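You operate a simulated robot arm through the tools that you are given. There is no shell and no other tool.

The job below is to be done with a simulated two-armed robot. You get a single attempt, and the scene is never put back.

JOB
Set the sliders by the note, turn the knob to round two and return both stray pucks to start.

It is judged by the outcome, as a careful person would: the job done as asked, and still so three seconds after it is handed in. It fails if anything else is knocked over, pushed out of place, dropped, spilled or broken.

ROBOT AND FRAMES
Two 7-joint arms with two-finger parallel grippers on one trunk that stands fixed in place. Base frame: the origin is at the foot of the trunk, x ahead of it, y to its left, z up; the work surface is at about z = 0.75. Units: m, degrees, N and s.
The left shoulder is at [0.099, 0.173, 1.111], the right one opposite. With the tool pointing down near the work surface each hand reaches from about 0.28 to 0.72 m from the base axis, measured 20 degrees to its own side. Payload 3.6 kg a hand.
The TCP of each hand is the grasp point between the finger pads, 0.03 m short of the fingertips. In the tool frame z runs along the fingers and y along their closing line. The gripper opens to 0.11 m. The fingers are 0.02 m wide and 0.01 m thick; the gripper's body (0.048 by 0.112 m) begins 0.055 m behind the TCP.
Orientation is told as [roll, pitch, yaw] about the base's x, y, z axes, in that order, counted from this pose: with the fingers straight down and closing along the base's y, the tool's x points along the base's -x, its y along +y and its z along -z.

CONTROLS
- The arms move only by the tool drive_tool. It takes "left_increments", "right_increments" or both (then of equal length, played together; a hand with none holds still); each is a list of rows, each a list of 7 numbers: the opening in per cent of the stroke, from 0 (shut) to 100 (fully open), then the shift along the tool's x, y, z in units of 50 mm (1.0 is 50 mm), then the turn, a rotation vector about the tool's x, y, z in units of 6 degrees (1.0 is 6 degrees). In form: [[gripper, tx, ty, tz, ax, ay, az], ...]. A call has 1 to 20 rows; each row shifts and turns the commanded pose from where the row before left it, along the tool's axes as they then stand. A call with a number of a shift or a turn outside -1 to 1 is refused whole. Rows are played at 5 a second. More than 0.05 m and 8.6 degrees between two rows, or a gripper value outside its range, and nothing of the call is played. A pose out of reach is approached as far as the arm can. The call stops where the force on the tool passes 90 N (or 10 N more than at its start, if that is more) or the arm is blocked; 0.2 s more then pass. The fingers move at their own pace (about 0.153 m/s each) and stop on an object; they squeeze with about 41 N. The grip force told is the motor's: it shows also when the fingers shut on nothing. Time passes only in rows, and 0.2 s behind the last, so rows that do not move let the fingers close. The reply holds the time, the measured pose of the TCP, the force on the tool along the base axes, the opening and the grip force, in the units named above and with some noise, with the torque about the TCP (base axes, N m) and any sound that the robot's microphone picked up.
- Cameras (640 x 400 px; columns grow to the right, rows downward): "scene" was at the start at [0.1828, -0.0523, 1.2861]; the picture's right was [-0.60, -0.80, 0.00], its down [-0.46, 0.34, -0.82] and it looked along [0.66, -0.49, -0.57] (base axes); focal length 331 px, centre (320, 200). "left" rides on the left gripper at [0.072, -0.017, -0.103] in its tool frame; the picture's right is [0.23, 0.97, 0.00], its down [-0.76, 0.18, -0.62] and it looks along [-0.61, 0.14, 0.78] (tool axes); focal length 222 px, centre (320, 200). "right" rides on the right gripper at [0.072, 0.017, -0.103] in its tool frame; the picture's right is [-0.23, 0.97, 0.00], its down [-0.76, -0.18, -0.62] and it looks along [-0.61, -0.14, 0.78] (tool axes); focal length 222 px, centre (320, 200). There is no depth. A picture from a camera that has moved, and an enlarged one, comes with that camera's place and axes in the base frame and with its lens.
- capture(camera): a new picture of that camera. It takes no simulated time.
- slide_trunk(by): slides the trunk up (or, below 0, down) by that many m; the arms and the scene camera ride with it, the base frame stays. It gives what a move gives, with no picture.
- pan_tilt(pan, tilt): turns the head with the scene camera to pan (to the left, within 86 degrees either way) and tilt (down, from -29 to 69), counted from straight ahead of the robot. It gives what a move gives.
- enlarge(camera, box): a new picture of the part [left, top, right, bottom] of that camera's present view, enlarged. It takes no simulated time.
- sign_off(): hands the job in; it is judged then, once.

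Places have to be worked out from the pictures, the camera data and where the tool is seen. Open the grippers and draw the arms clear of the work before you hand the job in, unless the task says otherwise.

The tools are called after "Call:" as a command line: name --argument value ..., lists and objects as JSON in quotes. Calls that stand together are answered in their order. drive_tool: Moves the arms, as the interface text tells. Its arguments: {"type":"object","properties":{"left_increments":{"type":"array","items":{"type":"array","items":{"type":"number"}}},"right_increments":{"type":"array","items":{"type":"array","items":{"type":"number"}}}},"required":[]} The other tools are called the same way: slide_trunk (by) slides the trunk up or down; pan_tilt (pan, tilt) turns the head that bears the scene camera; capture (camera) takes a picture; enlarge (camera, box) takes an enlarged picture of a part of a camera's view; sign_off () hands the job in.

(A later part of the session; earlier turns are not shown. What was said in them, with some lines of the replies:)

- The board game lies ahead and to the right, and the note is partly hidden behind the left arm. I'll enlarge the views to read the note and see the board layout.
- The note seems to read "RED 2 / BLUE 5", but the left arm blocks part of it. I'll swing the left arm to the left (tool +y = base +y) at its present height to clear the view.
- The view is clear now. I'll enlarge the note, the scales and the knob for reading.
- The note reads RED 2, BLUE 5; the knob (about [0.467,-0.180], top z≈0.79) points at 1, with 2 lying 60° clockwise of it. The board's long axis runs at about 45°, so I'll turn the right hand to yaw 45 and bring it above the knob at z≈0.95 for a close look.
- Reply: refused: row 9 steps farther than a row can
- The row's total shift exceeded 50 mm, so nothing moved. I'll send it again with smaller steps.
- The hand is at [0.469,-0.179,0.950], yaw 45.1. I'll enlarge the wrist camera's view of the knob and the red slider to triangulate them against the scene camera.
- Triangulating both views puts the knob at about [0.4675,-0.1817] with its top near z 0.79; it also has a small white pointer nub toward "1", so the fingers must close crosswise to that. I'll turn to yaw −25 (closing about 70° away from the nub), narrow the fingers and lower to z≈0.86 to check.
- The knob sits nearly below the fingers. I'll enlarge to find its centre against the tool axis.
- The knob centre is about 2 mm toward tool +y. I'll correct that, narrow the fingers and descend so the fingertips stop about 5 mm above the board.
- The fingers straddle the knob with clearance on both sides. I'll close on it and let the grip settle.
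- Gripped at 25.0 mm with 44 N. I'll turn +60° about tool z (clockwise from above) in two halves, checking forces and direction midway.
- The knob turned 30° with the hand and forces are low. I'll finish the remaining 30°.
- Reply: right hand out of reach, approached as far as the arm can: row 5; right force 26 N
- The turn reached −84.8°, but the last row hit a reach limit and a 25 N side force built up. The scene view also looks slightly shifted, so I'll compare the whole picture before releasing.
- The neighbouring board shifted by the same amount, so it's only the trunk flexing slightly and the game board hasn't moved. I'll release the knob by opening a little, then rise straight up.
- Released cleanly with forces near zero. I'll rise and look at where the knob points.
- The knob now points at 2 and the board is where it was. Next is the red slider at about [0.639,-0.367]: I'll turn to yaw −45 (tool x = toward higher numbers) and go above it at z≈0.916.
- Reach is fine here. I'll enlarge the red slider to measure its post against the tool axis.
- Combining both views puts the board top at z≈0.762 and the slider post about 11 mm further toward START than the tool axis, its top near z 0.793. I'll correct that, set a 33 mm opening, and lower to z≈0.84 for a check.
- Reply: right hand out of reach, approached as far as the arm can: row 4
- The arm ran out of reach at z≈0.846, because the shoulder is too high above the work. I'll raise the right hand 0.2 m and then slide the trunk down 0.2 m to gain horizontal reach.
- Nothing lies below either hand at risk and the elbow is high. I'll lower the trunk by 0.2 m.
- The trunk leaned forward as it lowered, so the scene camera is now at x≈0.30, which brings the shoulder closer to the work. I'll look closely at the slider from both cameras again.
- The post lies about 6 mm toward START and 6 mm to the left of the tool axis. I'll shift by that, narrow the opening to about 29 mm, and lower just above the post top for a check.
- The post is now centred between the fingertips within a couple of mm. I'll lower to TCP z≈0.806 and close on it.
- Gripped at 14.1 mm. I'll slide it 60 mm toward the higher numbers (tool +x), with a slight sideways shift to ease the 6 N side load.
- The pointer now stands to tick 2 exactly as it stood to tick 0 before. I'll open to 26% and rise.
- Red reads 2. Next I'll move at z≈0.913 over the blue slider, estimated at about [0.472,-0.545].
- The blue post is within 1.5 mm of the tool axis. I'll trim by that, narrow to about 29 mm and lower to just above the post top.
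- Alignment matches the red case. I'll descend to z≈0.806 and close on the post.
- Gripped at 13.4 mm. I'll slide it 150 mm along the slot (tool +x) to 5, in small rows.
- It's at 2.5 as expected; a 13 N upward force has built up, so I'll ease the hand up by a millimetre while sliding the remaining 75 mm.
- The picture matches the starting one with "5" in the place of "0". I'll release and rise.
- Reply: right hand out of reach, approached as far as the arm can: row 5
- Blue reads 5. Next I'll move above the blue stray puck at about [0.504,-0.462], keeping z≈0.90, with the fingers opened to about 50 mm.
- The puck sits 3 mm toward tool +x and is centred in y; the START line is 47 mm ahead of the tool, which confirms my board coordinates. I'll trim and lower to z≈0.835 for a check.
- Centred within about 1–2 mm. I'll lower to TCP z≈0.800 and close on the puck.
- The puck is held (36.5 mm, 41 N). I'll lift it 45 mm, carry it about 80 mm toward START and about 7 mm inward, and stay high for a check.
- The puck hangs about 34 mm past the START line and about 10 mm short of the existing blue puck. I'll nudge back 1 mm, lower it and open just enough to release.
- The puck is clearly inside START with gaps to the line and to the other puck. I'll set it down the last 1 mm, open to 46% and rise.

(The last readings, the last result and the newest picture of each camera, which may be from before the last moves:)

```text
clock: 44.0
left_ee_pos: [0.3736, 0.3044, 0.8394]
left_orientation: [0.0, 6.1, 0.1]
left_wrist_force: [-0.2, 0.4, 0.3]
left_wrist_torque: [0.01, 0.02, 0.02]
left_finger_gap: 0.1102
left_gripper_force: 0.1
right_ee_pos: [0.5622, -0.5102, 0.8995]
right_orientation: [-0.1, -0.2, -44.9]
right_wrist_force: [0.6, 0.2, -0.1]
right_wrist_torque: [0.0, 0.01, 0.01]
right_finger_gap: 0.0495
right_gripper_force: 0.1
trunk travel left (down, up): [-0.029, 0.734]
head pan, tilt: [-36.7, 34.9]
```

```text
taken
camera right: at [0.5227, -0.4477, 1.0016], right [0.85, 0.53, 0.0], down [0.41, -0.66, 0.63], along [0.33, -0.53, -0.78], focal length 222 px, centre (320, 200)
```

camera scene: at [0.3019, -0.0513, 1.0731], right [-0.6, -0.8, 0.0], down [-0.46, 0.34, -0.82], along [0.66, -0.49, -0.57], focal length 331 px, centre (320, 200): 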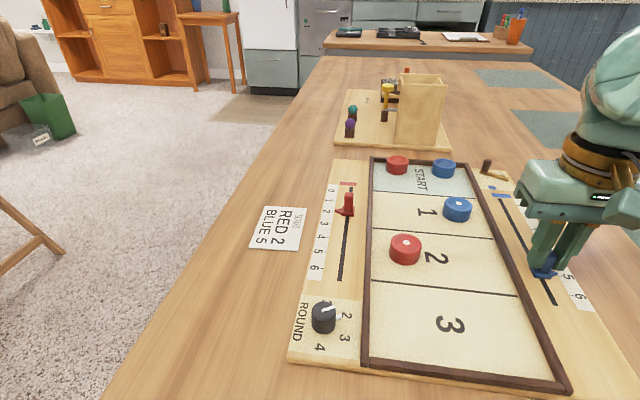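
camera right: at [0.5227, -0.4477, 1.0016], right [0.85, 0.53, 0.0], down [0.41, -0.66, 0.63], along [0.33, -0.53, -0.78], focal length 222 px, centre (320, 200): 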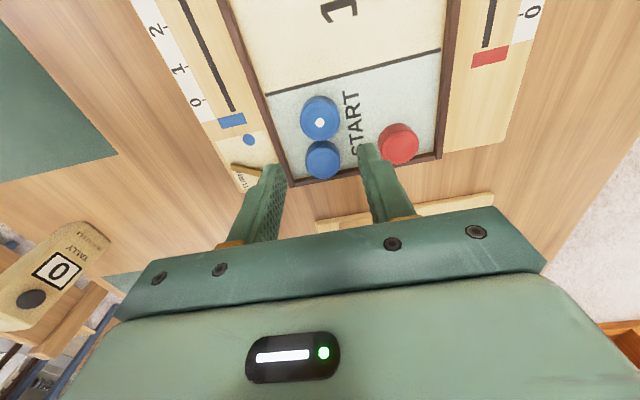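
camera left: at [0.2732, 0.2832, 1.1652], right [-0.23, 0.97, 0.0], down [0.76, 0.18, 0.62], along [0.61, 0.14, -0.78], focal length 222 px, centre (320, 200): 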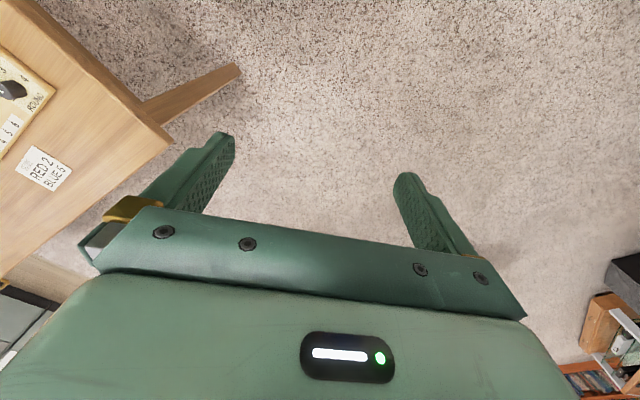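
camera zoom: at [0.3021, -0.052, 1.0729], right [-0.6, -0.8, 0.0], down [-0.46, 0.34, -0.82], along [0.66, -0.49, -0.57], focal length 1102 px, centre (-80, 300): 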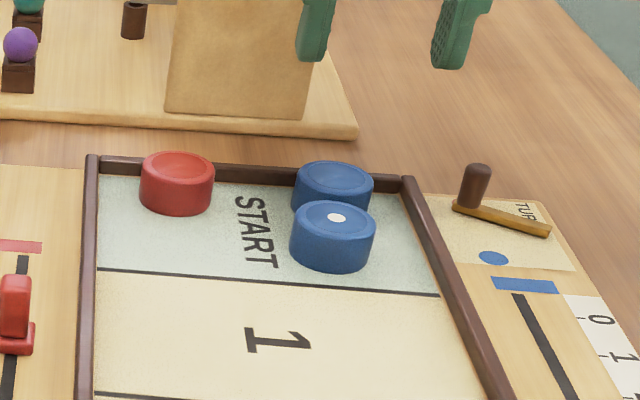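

The blue stray is in START and its neighbour hasn't moved. Next is the red stray at about [0.490,-0.330]; I'll move above it at z≈0.90.

Call:
drive_tool --right_increments '[[46, 0.714, 0.306, 0, 0, 0, 0], [46, 0.714, 0.306, 0, 0, 0, 0], [46, 0.714, 0.306, 0, 0, 0, 0], [46, 0.714, 0.306, 0, 0, 0, 0], [46, 0.714, 0.306, 0, 0, 0, 0], [46, 0, 0, 0, 0, 0, 0]]'

Call:
capture --camera "right"

Call:
enlarge --camera "right" --box '[240, 60, 400, 180]'

```text
clock: 45.4
left_ee_pos: [0.3732, 0.3039, 0.839]
left_orientation: [0.0, 6.1, 0.1]
left_wrist_force: [-0.6, -0.8, -0.5]
left_wrist_torque: [0.02, 0.0, 0.0]
left_finger_gap: 0.1099
left_gripper_force: 0.0
right_ee_pos: [0.4902, -0.3334, 0.8998]
right_orientation: [-0.1, -0.1, -44.9]
right_wrist_force: [-0.2, 0.9, 0.2]
right_wrist_torque: [-0.01, -0.01, 0.01]
right_finger_gap: 0.0506
right_gripper_force: 0.0
trunk travel left (down, up): [-0.029, 0.734]
head pan, tilt: [-36.7, 34.9]
```

```text
taken
camera right: at [0.4512, -0.2698, 1.0029], right [0.85, 0.53, 0.0], down [0.41, -0.66, 0.63], along [0.33, -0.53, -0.78], focal length 222 px, centre (320, 200)
```

right: 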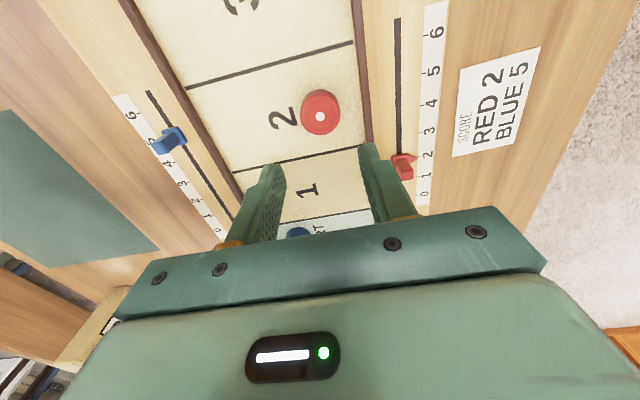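

```text
3.33 times, centred on (320, 120) of right
camera zoom: at [0.4512, -0.2698, 1.0029], right [0.85, 0.53, 0.0], down [0.41, -0.66, 0.63], along [0.33, -0.53, -0.78], focal length 740 px, centre (320, 467)
```

zoom: 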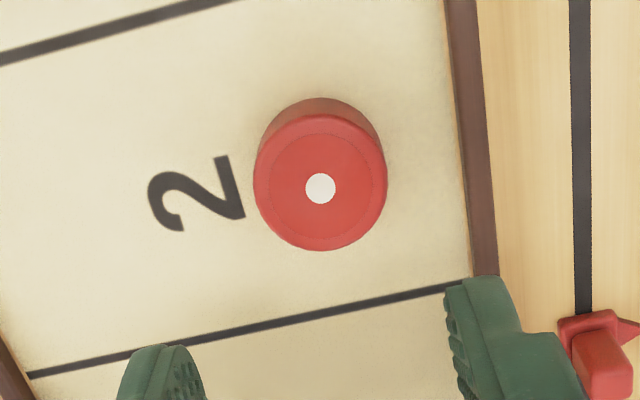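

The alignment matches the blue case: the puck is about 2 mm toward tool +x and 1 mm toward +y. I'll trim, descend to z≈0.802 and pause to verify before closing.

Call:
drive_tool --right_increments '[[46, 0.035, 0.016, 0.4, 0, 0, 0], [46, 0, 0, 0.5, 0, 0, 0], [46, 0, 0, 0.4, 0, 0, 0], [46, 0, 0, 0.33, 0, 0, 0], [46, 0, 0, 0.32, 0, 0, 0], [46, 0, 0, 0, 0, 0, 0]]'

Call:
enlarge --camera "right" --box '[240, 80, 400, 200]'

Call:
enlarge --camera "scene" --box '[330, 180, 490, 300]'

```text
clock: 46.8
left_ee_pos: [0.3736, 0.3039, 0.8406]
left_orientation: [0.0, 6.1, 0.1]
left_wrist_force: [-0.1, -0.2, -0.2]
left_wrist_torque: [0.0, -0.01, 0.0]
left_finger_gap: 0.1101
left_gripper_force: 0.0
right_ee_pos: [0.4908, -0.3313, 0.8045]
right_orientation: [0.0, -0.1, -45.0]
right_wrist_force: [0.4, -0.1, 0.3]
right_wrist_torque: [-0.01, 0.02, 0.01]
right_finger_gap: 0.0508
right_gripper_force: 0.0
trunk travel left (down, up): [-0.029, 0.734]
head pan, tilt: [-36.7, 34.9]
```

```text
3.33 times, centred on (320, 140) of right
camera zoom: at [0.4518, -0.2667, 0.9064], right [0.85, 0.53, 0.0], down [0.41, -0.66, 0.63], along [0.33, -0.53, -0.78], focal length 740 px, centre (320, 400)
```

zoom: 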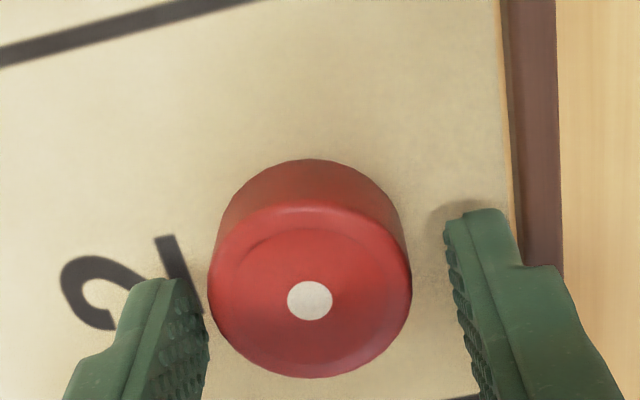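

```text
3.33 times, centred on (410, 240) of scene
camera zoom: at [0.3019, -0.052, 1.073], right [-0.6, -0.8, 0.0], down [-0.46, 0.34, -0.82], along [0.66, -0.49, -0.57], focal length 1102 px, centre (20, 67)
```

zoom: 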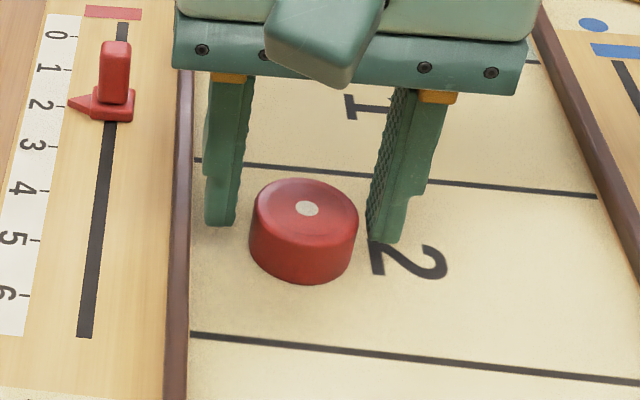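

The puck is 1.8 mm off toward tool −y. I'll correct that, lower 2.5 mm more and close.

Call:
drive_tool --right_increments '[[46, -0.01, -0.034, 0.05, 0, 0, 0], [46, 0, 0, 0, 0, 0, 0], [34, 0, 0, 0, 0, 0, 0], [25, 0, 0, 0, 0, 0, 0], [25, 0, 0, 0, 0, 0, 0]]'

Call:
enlarge --camera "right" --box '[240, 80, 400, 200]'

```text
clock: 48.0
left_ee_pos: [0.3727, 0.3046, 0.8397]
left_orientation: [0.0, 6.1, 0.1]
left_wrist_force: [-0.1, 0.0, 0.4]
left_wrist_torque: [-0.01, -0.03, -0.03]
left_finger_gap: 0.11
left_gripper_force: 0.1
right_ee_pos: [0.49, -0.3317, 0.8014]
right_orientation: [0.0, -0.1, -45.0]
right_wrist_force: [0.6, 0.2, 0.0]
right_wrist_torque: [0.01, 0.0, -0.01]
right_finger_gap: 0.0366
right_gripper_force: 41.1
trunk travel left (down, up): [-0.029, 0.734]
head pan, tilt: [-36.7, 34.9]
```

```text
3.33 times, centred on (320, 140) of right
camera zoom: at [0.4505, -0.2681, 0.9037], right [0.85, 0.53, 0.0], down [0.41, -0.66, 0.63], along [0.33, -0.53, -0.78], focal length 740 px, centre (320, 400)
```

zoom: 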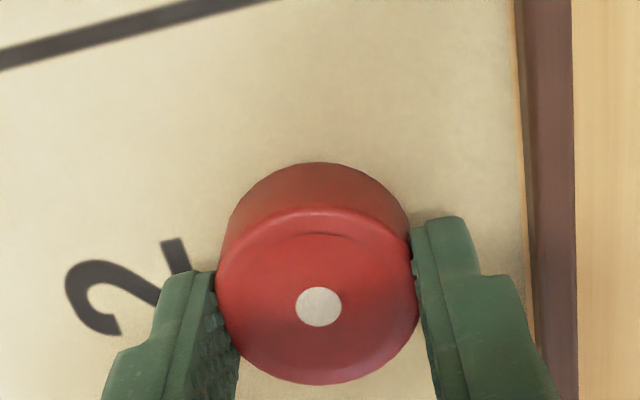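

Held at 36.6 mm. I'll lift 45 mm and carry it 182 mm toward START and 5 mm inward, staying high to verify.

Call:
drive_tool --right_increments '[[25, 0, 0, -0.3, 0, 0, 0], [25, 0, 0, -0.3, 0, 0, 0], [25, 0, 0, -0.3, 0, 0, 0], [25, -0.6, -0.017, 0, 0, 0, 0], [25, -0.6, -0.017, 0, 0, 0, 0], [25, -0.6, -0.017, 0, 0, 0, 0], [25, -0.6, -0.017, 0, 0, 0, 0], [25, -0.6, -0.016, 0, 0, 0, 0], [25, -0.634, -0.016, 0, 0, 0, 0], [25, 0, 0, 0, 0, 0, 0]]'

Call:
capture --camera "right"

Call:
enlarge --camera "right" --box '[200, 40, 440, 220]'

Call:
enlarge --camera "scene" --box '[340, 110, 500, 230]'

```text
clock: 50.2
left_ee_pos: [0.3725, 0.3034, 0.8402]
left_orientation: [0.1, 6.1, 0.1]
left_wrist_force: [0.1, 0.2, -0.2]
left_wrist_torque: [-0.01, 0.02, 0.02]
left_finger_gap: 0.1099
left_gripper_force: 0.1
right_ee_pos: [0.6135, -0.4619, 0.8459]
right_orientation: [0.0, -0.1, -45.1]
right_wrist_force: [-0.1, -0.2, -0.1]
right_wrist_torque: [0.02, -0.01, 0.01]
right_finger_gap: 0.0364
right_gripper_force: 41.2
trunk travel left (down, up): [-0.029, 0.734]
head pan, tilt: [-36.7, 34.9]
```

```text
taken
camera right: at [0.5742, -0.3993, 0.9482], right [0.85, 0.53, 0.0], down [0.41, -0.66, 0.63], along [0.33, -0.53, -0.78], focal length 222 px, centre (320, 200)
```

right: 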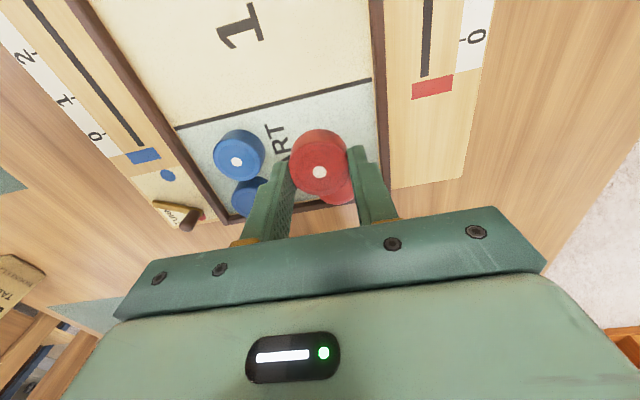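

```text
2.22 times, centred on (320, 130) of right
camera zoom: at [0.5742, -0.3993, 0.9482], right [0.85, 0.53, 0.0], down [0.41, -0.66, 0.63], along [0.33, -0.53, -0.78], focal length 494 px, centre (320, 356)
```

zoom: 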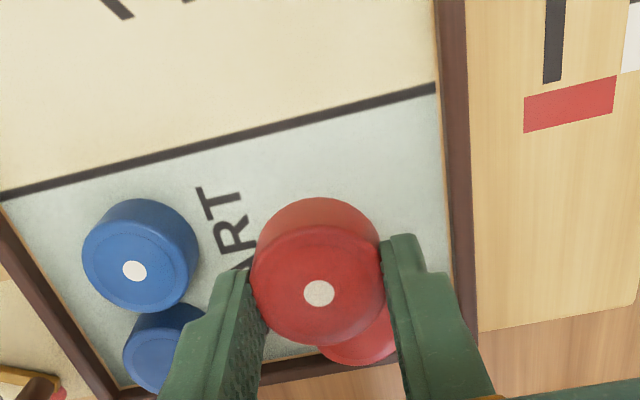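

```text
3.33 times, centred on (420, 170) of scene
camera zoom: at [0.3019, -0.052, 1.073], right [-0.6, -0.8, 0.0], down [-0.46, 0.34, -0.82], along [0.66, -0.49, -0.57], focal length 1102 px, centre (-13, 300)
```

zoom: 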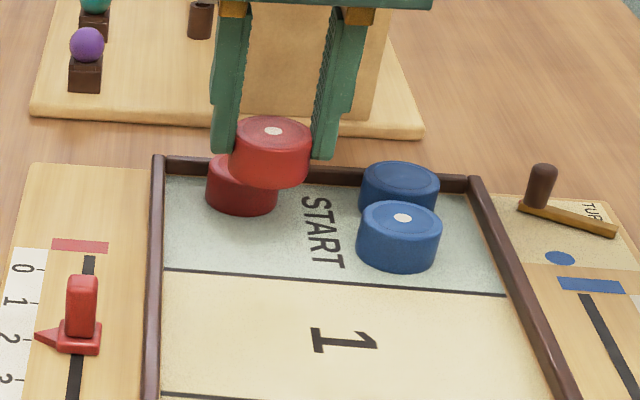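

The puck hangs 31 mm past the line and 47 mm from the left wall, clear of the others. I'll lower it and check before releasing.

Call:
drive_tool --right_increments '[[25, 0, 0, 0.3, 0, 0, 0], [25, 0, 0, 0.3, 0, 0, 0], [25, 0, 0, 0.2, 0, 0, 0], [25, 0, 0, 0.09, 0, 0, 0], [25, 0, 0, 0, 0, 0, 0]]'

Call:
enlarge --camera "scene" --box '[340, 110, 500, 230]'

Call:
enlarge --camera "right" --box '[200, 40, 440, 220]'

```text
clock: 51.4
left_ee_pos: [0.3727, 0.3039, 0.8398]
left_orientation: [0.0, 6.1, 0.0]
left_wrist_force: [0.1, 1.1, -0.3]
left_wrist_torque: [0.0, 0.01, 0.0]
left_finger_gap: 0.11
left_gripper_force: 0.2
right_ee_pos: [0.6142, -0.4635, 0.8011]
right_orientation: [0.0, 0.0, -45.0]
right_wrist_force: [-0.4, 0.6, -0.3]
right_wrist_torque: [-0.03, 0.0, 0.0]
right_finger_gap: 0.0364
right_gripper_force: 40.8
trunk travel left (down, up): [-0.029, 0.734]
head pan, tilt: [-36.7, 34.9]
```

```text
3.33 times, centred on (420, 170) of scene
camera zoom: at [0.302, -0.0521, 1.073], right [-0.6, -0.8, 0.0], down [-0.46, 0.34, -0.82], along [0.66, -0.49, -0.57], focal length 1102 px, centre (-13, 300)
```

zoom: 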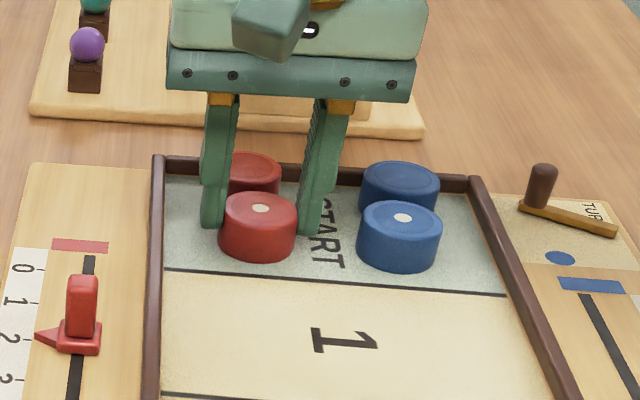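

```text
2.22 times, centred on (320, 130) of right
camera zoom: at [0.5748, -0.3998, 0.9038], right [0.85, 0.53, 0.0], down [0.41, -0.66, 0.62], along [0.33, -0.53, -0.78], focal length 494 px, centre (320, 356)
```

zoom: 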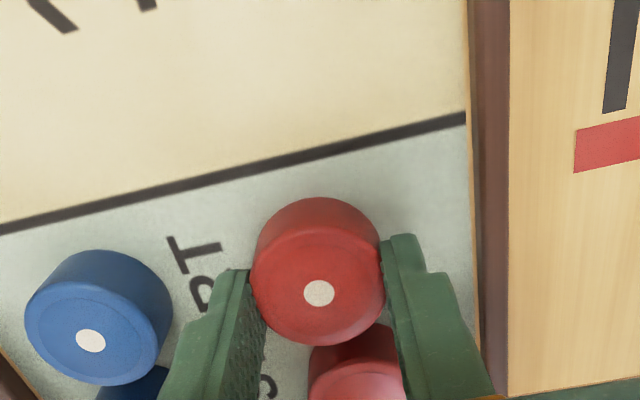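

The puck rests inside START, clear of the line and the other pucks. I'll release and rise.

Call:
drive_tool --right_increments '[[34, 0, 0, 0.01, 0, 0, 0], [40, 0, 0, 0, 0, 0, 0], [45, 0, 0, 0, 0, 0, 0], [45, 0, 0, -0.4, 0, 0, 0], [45, 0, 0, -0.8, 0, 0, 0], [45, 0, 0, -0.8, 0, 0, 0], [45, 0, 0, 0, 0, 0, 0]]'

Call:
enlarge --camera "scene" --box '[340, 110, 500, 230]'

Call:
capture --camera "right"

```text
clock: 53.0
left_ee_pos: [0.3721, 0.3033, 0.8404]
left_orientation: [0.0, 6.1, 0.1]
left_wrist_force: [-0.2, 0.0, 0.4]
left_wrist_torque: [-0.01, 0.02, 0.0]
left_finger_gap: 0.1099
left_gripper_force: 0.1
right_ee_pos: [0.6153, -0.4639, 0.9013]
right_orientation: [-0.1, -0.2, -45.0]
right_wrist_force: [-1.0, 0.6, -0.2]
right_wrist_torque: [0.01, 0.01, 0.0]
right_finger_gap: 0.0496
right_gripper_force: 0.0
trunk travel left (down, up): [-0.029, 0.734]
head pan, tilt: [-36.7, 34.9]
```

```text
3.33 times, centred on (420, 170) of scene
camera zoom: at [0.302, -0.052, 1.0729], right [-0.6, -0.8, 0.0], down [-0.46, 0.34, -0.82], along [0.66, -0.49, -0.57], focal length 1102 px, centre (-13, 300)
```

zoom: 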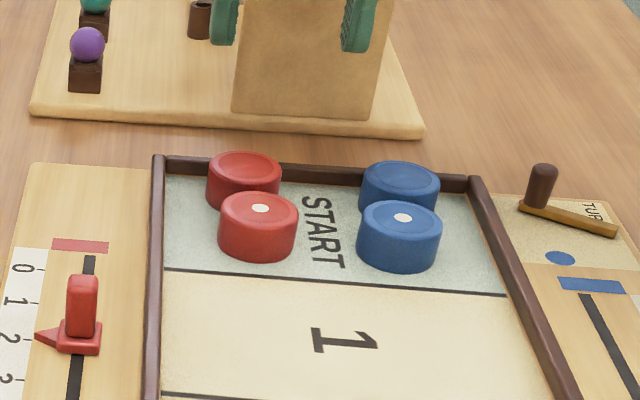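

```text
taken
camera right: at [0.5755, -0.4001, 1.0039], right [0.85, 0.53, 0.0], down [0.41, -0.66, 0.63], along [0.33, -0.53, -0.78], focal length 222 px, centre (320, 200)
```

right: 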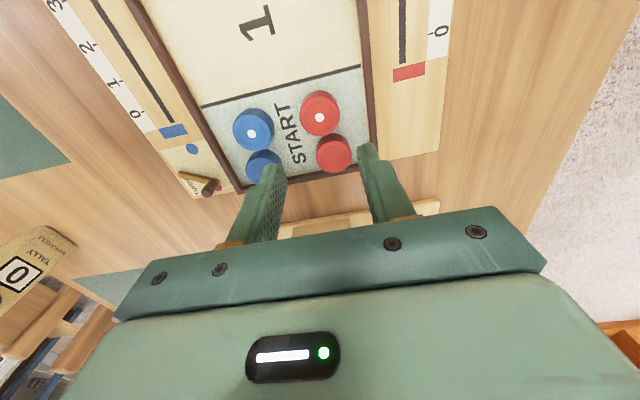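

All four pucks are in START, red reads 2, blue reads 5 and the knob points to 2. I'll pull the right hand up and back from the board, then raise the trunk again.

Call:
drive_tool --right_increments '[[45, 0, 0, -0.6, 0, 0, 0], [45, 0.55, -0.55, -0.4, 0, 0, 0], [45, 0.55, -0.55, -0.4, 0, 0, 0], [45, 0.55, -0.55, -0.2, 0, 0, 0], [45, 0, 0, 0, 0, 0, 0]]'

Call:
capture --camera "scene"

```text
clock: 54.2
left_ee_pos: [0.3723, 0.3043, 0.839]
left_orientation: [0.1, 6.1, 0.1]
left_wrist_force: [0.4, 0.4, 0.6]
left_wrist_torque: [-0.04, 0.0, -0.02]
left_finger_gap: 0.1099
left_gripper_force: 0.1
right_ee_pos: [0.5741, -0.4673, 0.9518]
right_orientation: [0.0, -0.3, -45.1]
right_wrist_force: [-0.2, -0.2, -0.4]
right_wrist_torque: [-0.05, 0.0, 0.01]
right_finger_gap: 0.0493
right_gripper_force: 0.0
right hand out of reach, approached as far as the arm can: row 3, 4
trunk travel left (down, up): [-0.029, 0.734]
head pan, tilt: [-36.7, 34.9]
```

```text
taken
camera scene: at [0.3019, -0.0521, 1.073], right [-0.6, -0.8, 0.0], down [-0.46, 0.34, -0.82], along [0.66, -0.49, -0.57], focal length 331 px, centre (320, 200)
```

scene: 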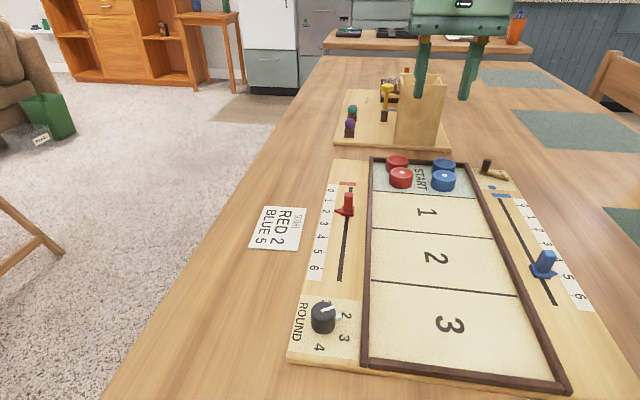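

The low trunk limits how far the hand can draw in. Everything is clear below it, so I'll raise the trunk back by 0.2 m.

Call:
slide_trunk --by 0.2

Call:
capture --camera "scene"

```text
clock: 56.3
left_ee_pos: [0.3733, 0.3044, 1.0397]
left_orientation: [0.1, 6.1, 0.0]
left_wrist_force: [-1.0, 0.2, 0.0]
left_wrist_torque: [-0.01, 0.03, 0.02]
left_finger_gap: 0.1098
left_gripper_force: 0.1
right_ee_pos: [0.5761, -0.4684, 1.1513]
right_orientation: [-0.2, -0.2, -45.1]
right_wrist_force: [-0.7, 0.1, 0.2]
right_wrist_torque: [-0.01, -0.01, 0.01]
right_finger_gap: 0.0493
right_gripper_force: 0.0
trunk travel left (down, up): [-0.229, 0.534]
head pan, tilt: [-36.7, 34.9]
```

```text
taken
camera scene: at [0.1836, -0.052, 1.2859], right [-0.6, -0.8, 0.0], down [-0.46, 0.34, -0.82], along [0.66, -0.49, -0.57], focal length 331 px, centre (320, 200)
```

scene: 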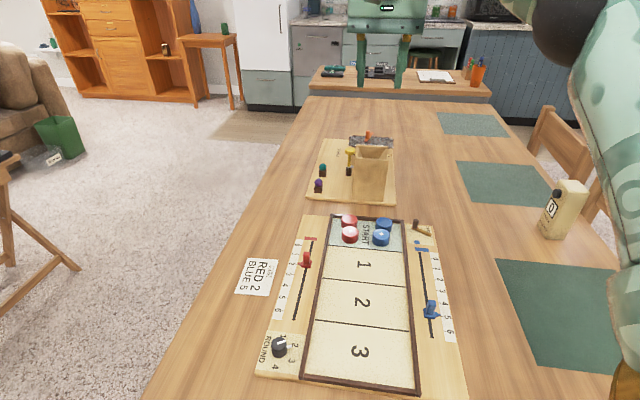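

Back at the original height. I'll turn the right hand to yaw 0, open it and draw it back to about its starting pose, clear of the board.

Call:
drive_tool --right_increments '[[60, 0, 0, 0, 0, 0, -0.9375], [80, 0, 0, 0, 0, 0, -0.9375], [100, 0, 0, 0, 0, 0, -0.9375], [100, 0, 0, 0, 0, 0, -0.9375], [100, 0, 0, 0, 0, 0, -0.9375], [100, 0, 0, 0, 0, 0, -0.9375], [100, 0, 0, 0, 0, 0, -0.9375], [100, 0, 0, 0, 0, 0, -0.9375], [100, 0.7625, 0.2575, 0.157, 0, 0, 0], [100, 0.7625, 0.2575, 0.157, 0, 0, 0], [100, 0.7625, 0.2575, 0.157, 0, 0, 0], [100, 0.7625, 0.2575, 0.157, 0, 0, 0], [100, 0.7625, 0.2575, 0.157, 0, 0, 0], [100, 0.7625, 0.2575, 0.157, 0, 0, 0], [100, 0.7625, 0.2575, 0.157, 0, 0, 0], [100, 0.7625, 0.2575, 0.157, 0, 0, 0]]'

Call:
capture --camera "scene"

Call:
enlarge --camera "scene" --box '[250, 200, 470, 390]'

```text
clock: 59.7
left_ee_pos: [0.3718, 0.3029, 1.04]
left_orientation: [0.1, 6.0, 0.0]
left_wrist_force: [0.0, 0.8, 0.3]
left_wrist_torque: [-0.02, -0.03, 0.03]
left_finger_gap: 0.11
left_gripper_force: 0.0
right_ee_pos: [0.2699, -0.3657, 1.0893]
right_orientation: [-0.1, -0.1, -0.2]
right_wrist_force: [0.5, 0.1, 0.7]
right_wrist_torque: [0.02, -0.05, 0.01]
right_finger_gap: 0.1101
right_gripper_force: 0.0
trunk travel left (down, up): [-0.229, 0.534]
head pan, tilt: [-36.7, 34.9]
```

```text
taken
camera scene: at [0.1819, -0.0528, 1.2863], right [-0.6, -0.8, 0.0], down [-0.46, 0.34, -0.82], along [0.66, -0.49, -0.57], focal length 331 px, centre (320, 200)
```

scene: 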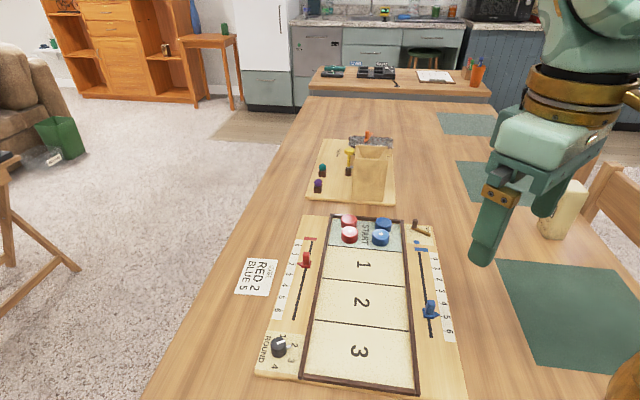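

```text
2.11 times, centred on (360, 295) of scene
camera zoom: at [0.1819, -0.0528, 1.2863], right [-0.6, -0.8, 0.0], down [-0.46, 0.34, -0.82], along [0.66, -0.49, -0.57], focal length 696 px, centre (236, 0)
```

zoom: 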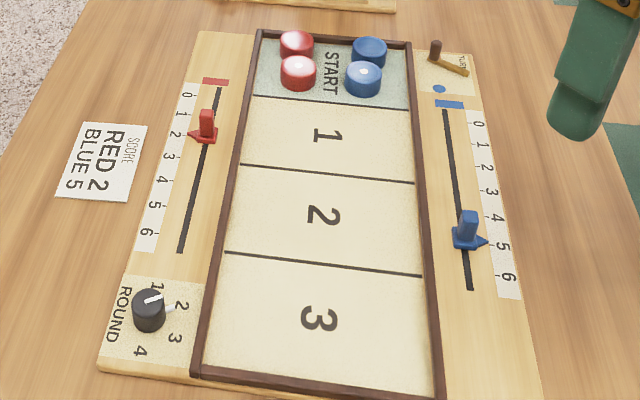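

Everything looks right. I'll take one last close check of both scales and the knob before handing in.

Call:
enlarge --camera "scene" --box '[265, 230, 345, 290]'

Call:
enlarge --camera "scene" --box '[400, 280, 480, 340]'

Call:
enlarge --camera "scene" --box '[245, 320, 315, 385]'

Call:
enlarge --camera "scene" --box '[320, 200, 440, 280]'

```text
6.67 times, centred on (305, 260) of scene
camera zoom: at [0.1819, -0.0528, 1.2863], right [-0.6, -0.8, 0.0], down [-0.46, 0.34, -0.82], along [0.66, -0.49, -0.57], focal length 2204 px, centre (420, -200)
```

zoom: 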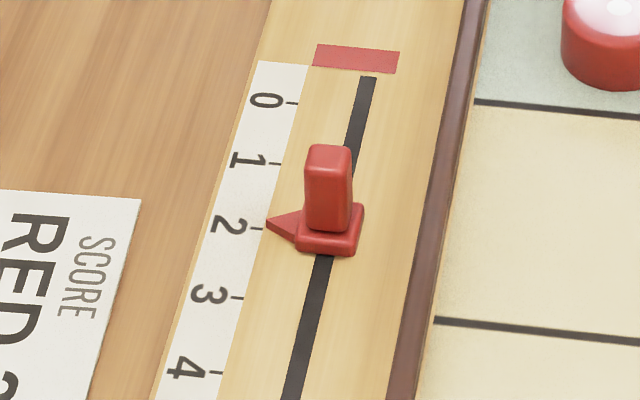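

```text
6.67 times, centred on (440, 310) of scene
camera zoom: at [0.1819, -0.0528, 1.2863], right [-0.6, -0.8, 0.0], down [-0.46, 0.34, -0.82], along [0.66, -0.49, -0.57], focal length 2204 px, centre (-480, -533)
```

zoom: 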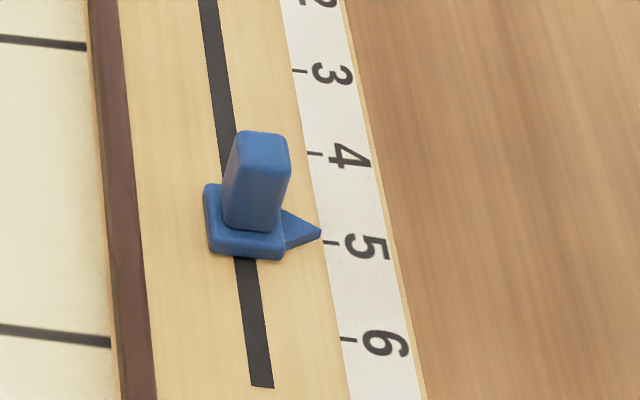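

```text
6.15 times, centred on (280, 352) of scene
camera zoom: at [0.1819, -0.0528, 1.2863], right [-0.6, -0.8, 0.0], down [-0.46, 0.34, -0.82], along [0.66, -0.49, -0.57], focal length 2034 px, centre (566, -738)
```

zoom: 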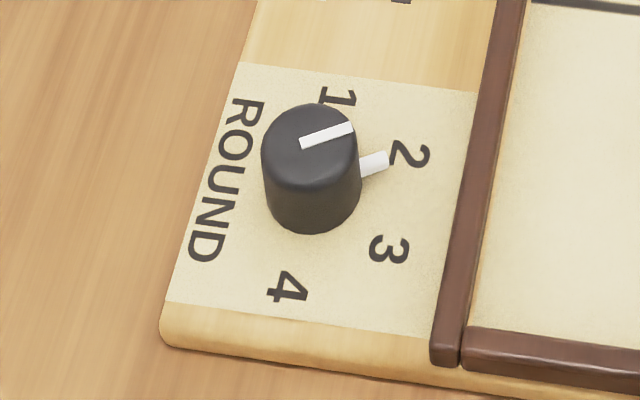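

```text
5.00 times, centred on (380, 240) of scene
camera zoom: at [0.1819, -0.0528, 1.2863], right [-0.6, -0.8, 0.0], down [-0.46, 0.34, -0.82], along [0.66, -0.49, -0.57], focal length 1653 px, centre (20, 0)
```

zoom: 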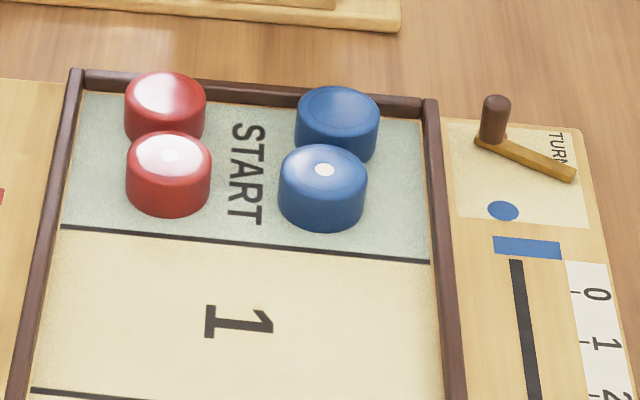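

The final views show the red pointer at 2, the blue pointer at 5, and the knob's nub at 2. All four pucks are fully inside START, and the TURN pointer, note and boards haven't moved. Both arms are clear with open grippers, so I'm handing in.

Call:
sign_off

```text
The job is handed in.
```

The job is done and handed in.

- **Sliders:** the note reads RED 2 and BLUE 5. The red slider now points at 2 and the blue slider at 5.
- **Knob:** it now points at round 2.
- **Pucks:** the red and blue stray pucks are both fully inside START, clear of the line. The two pucks already there did not move.

In the last close-up pictures the TURN pointer, the note and the boards were where they started. Both grippers were open and the arms clear of the board when I handed it in.
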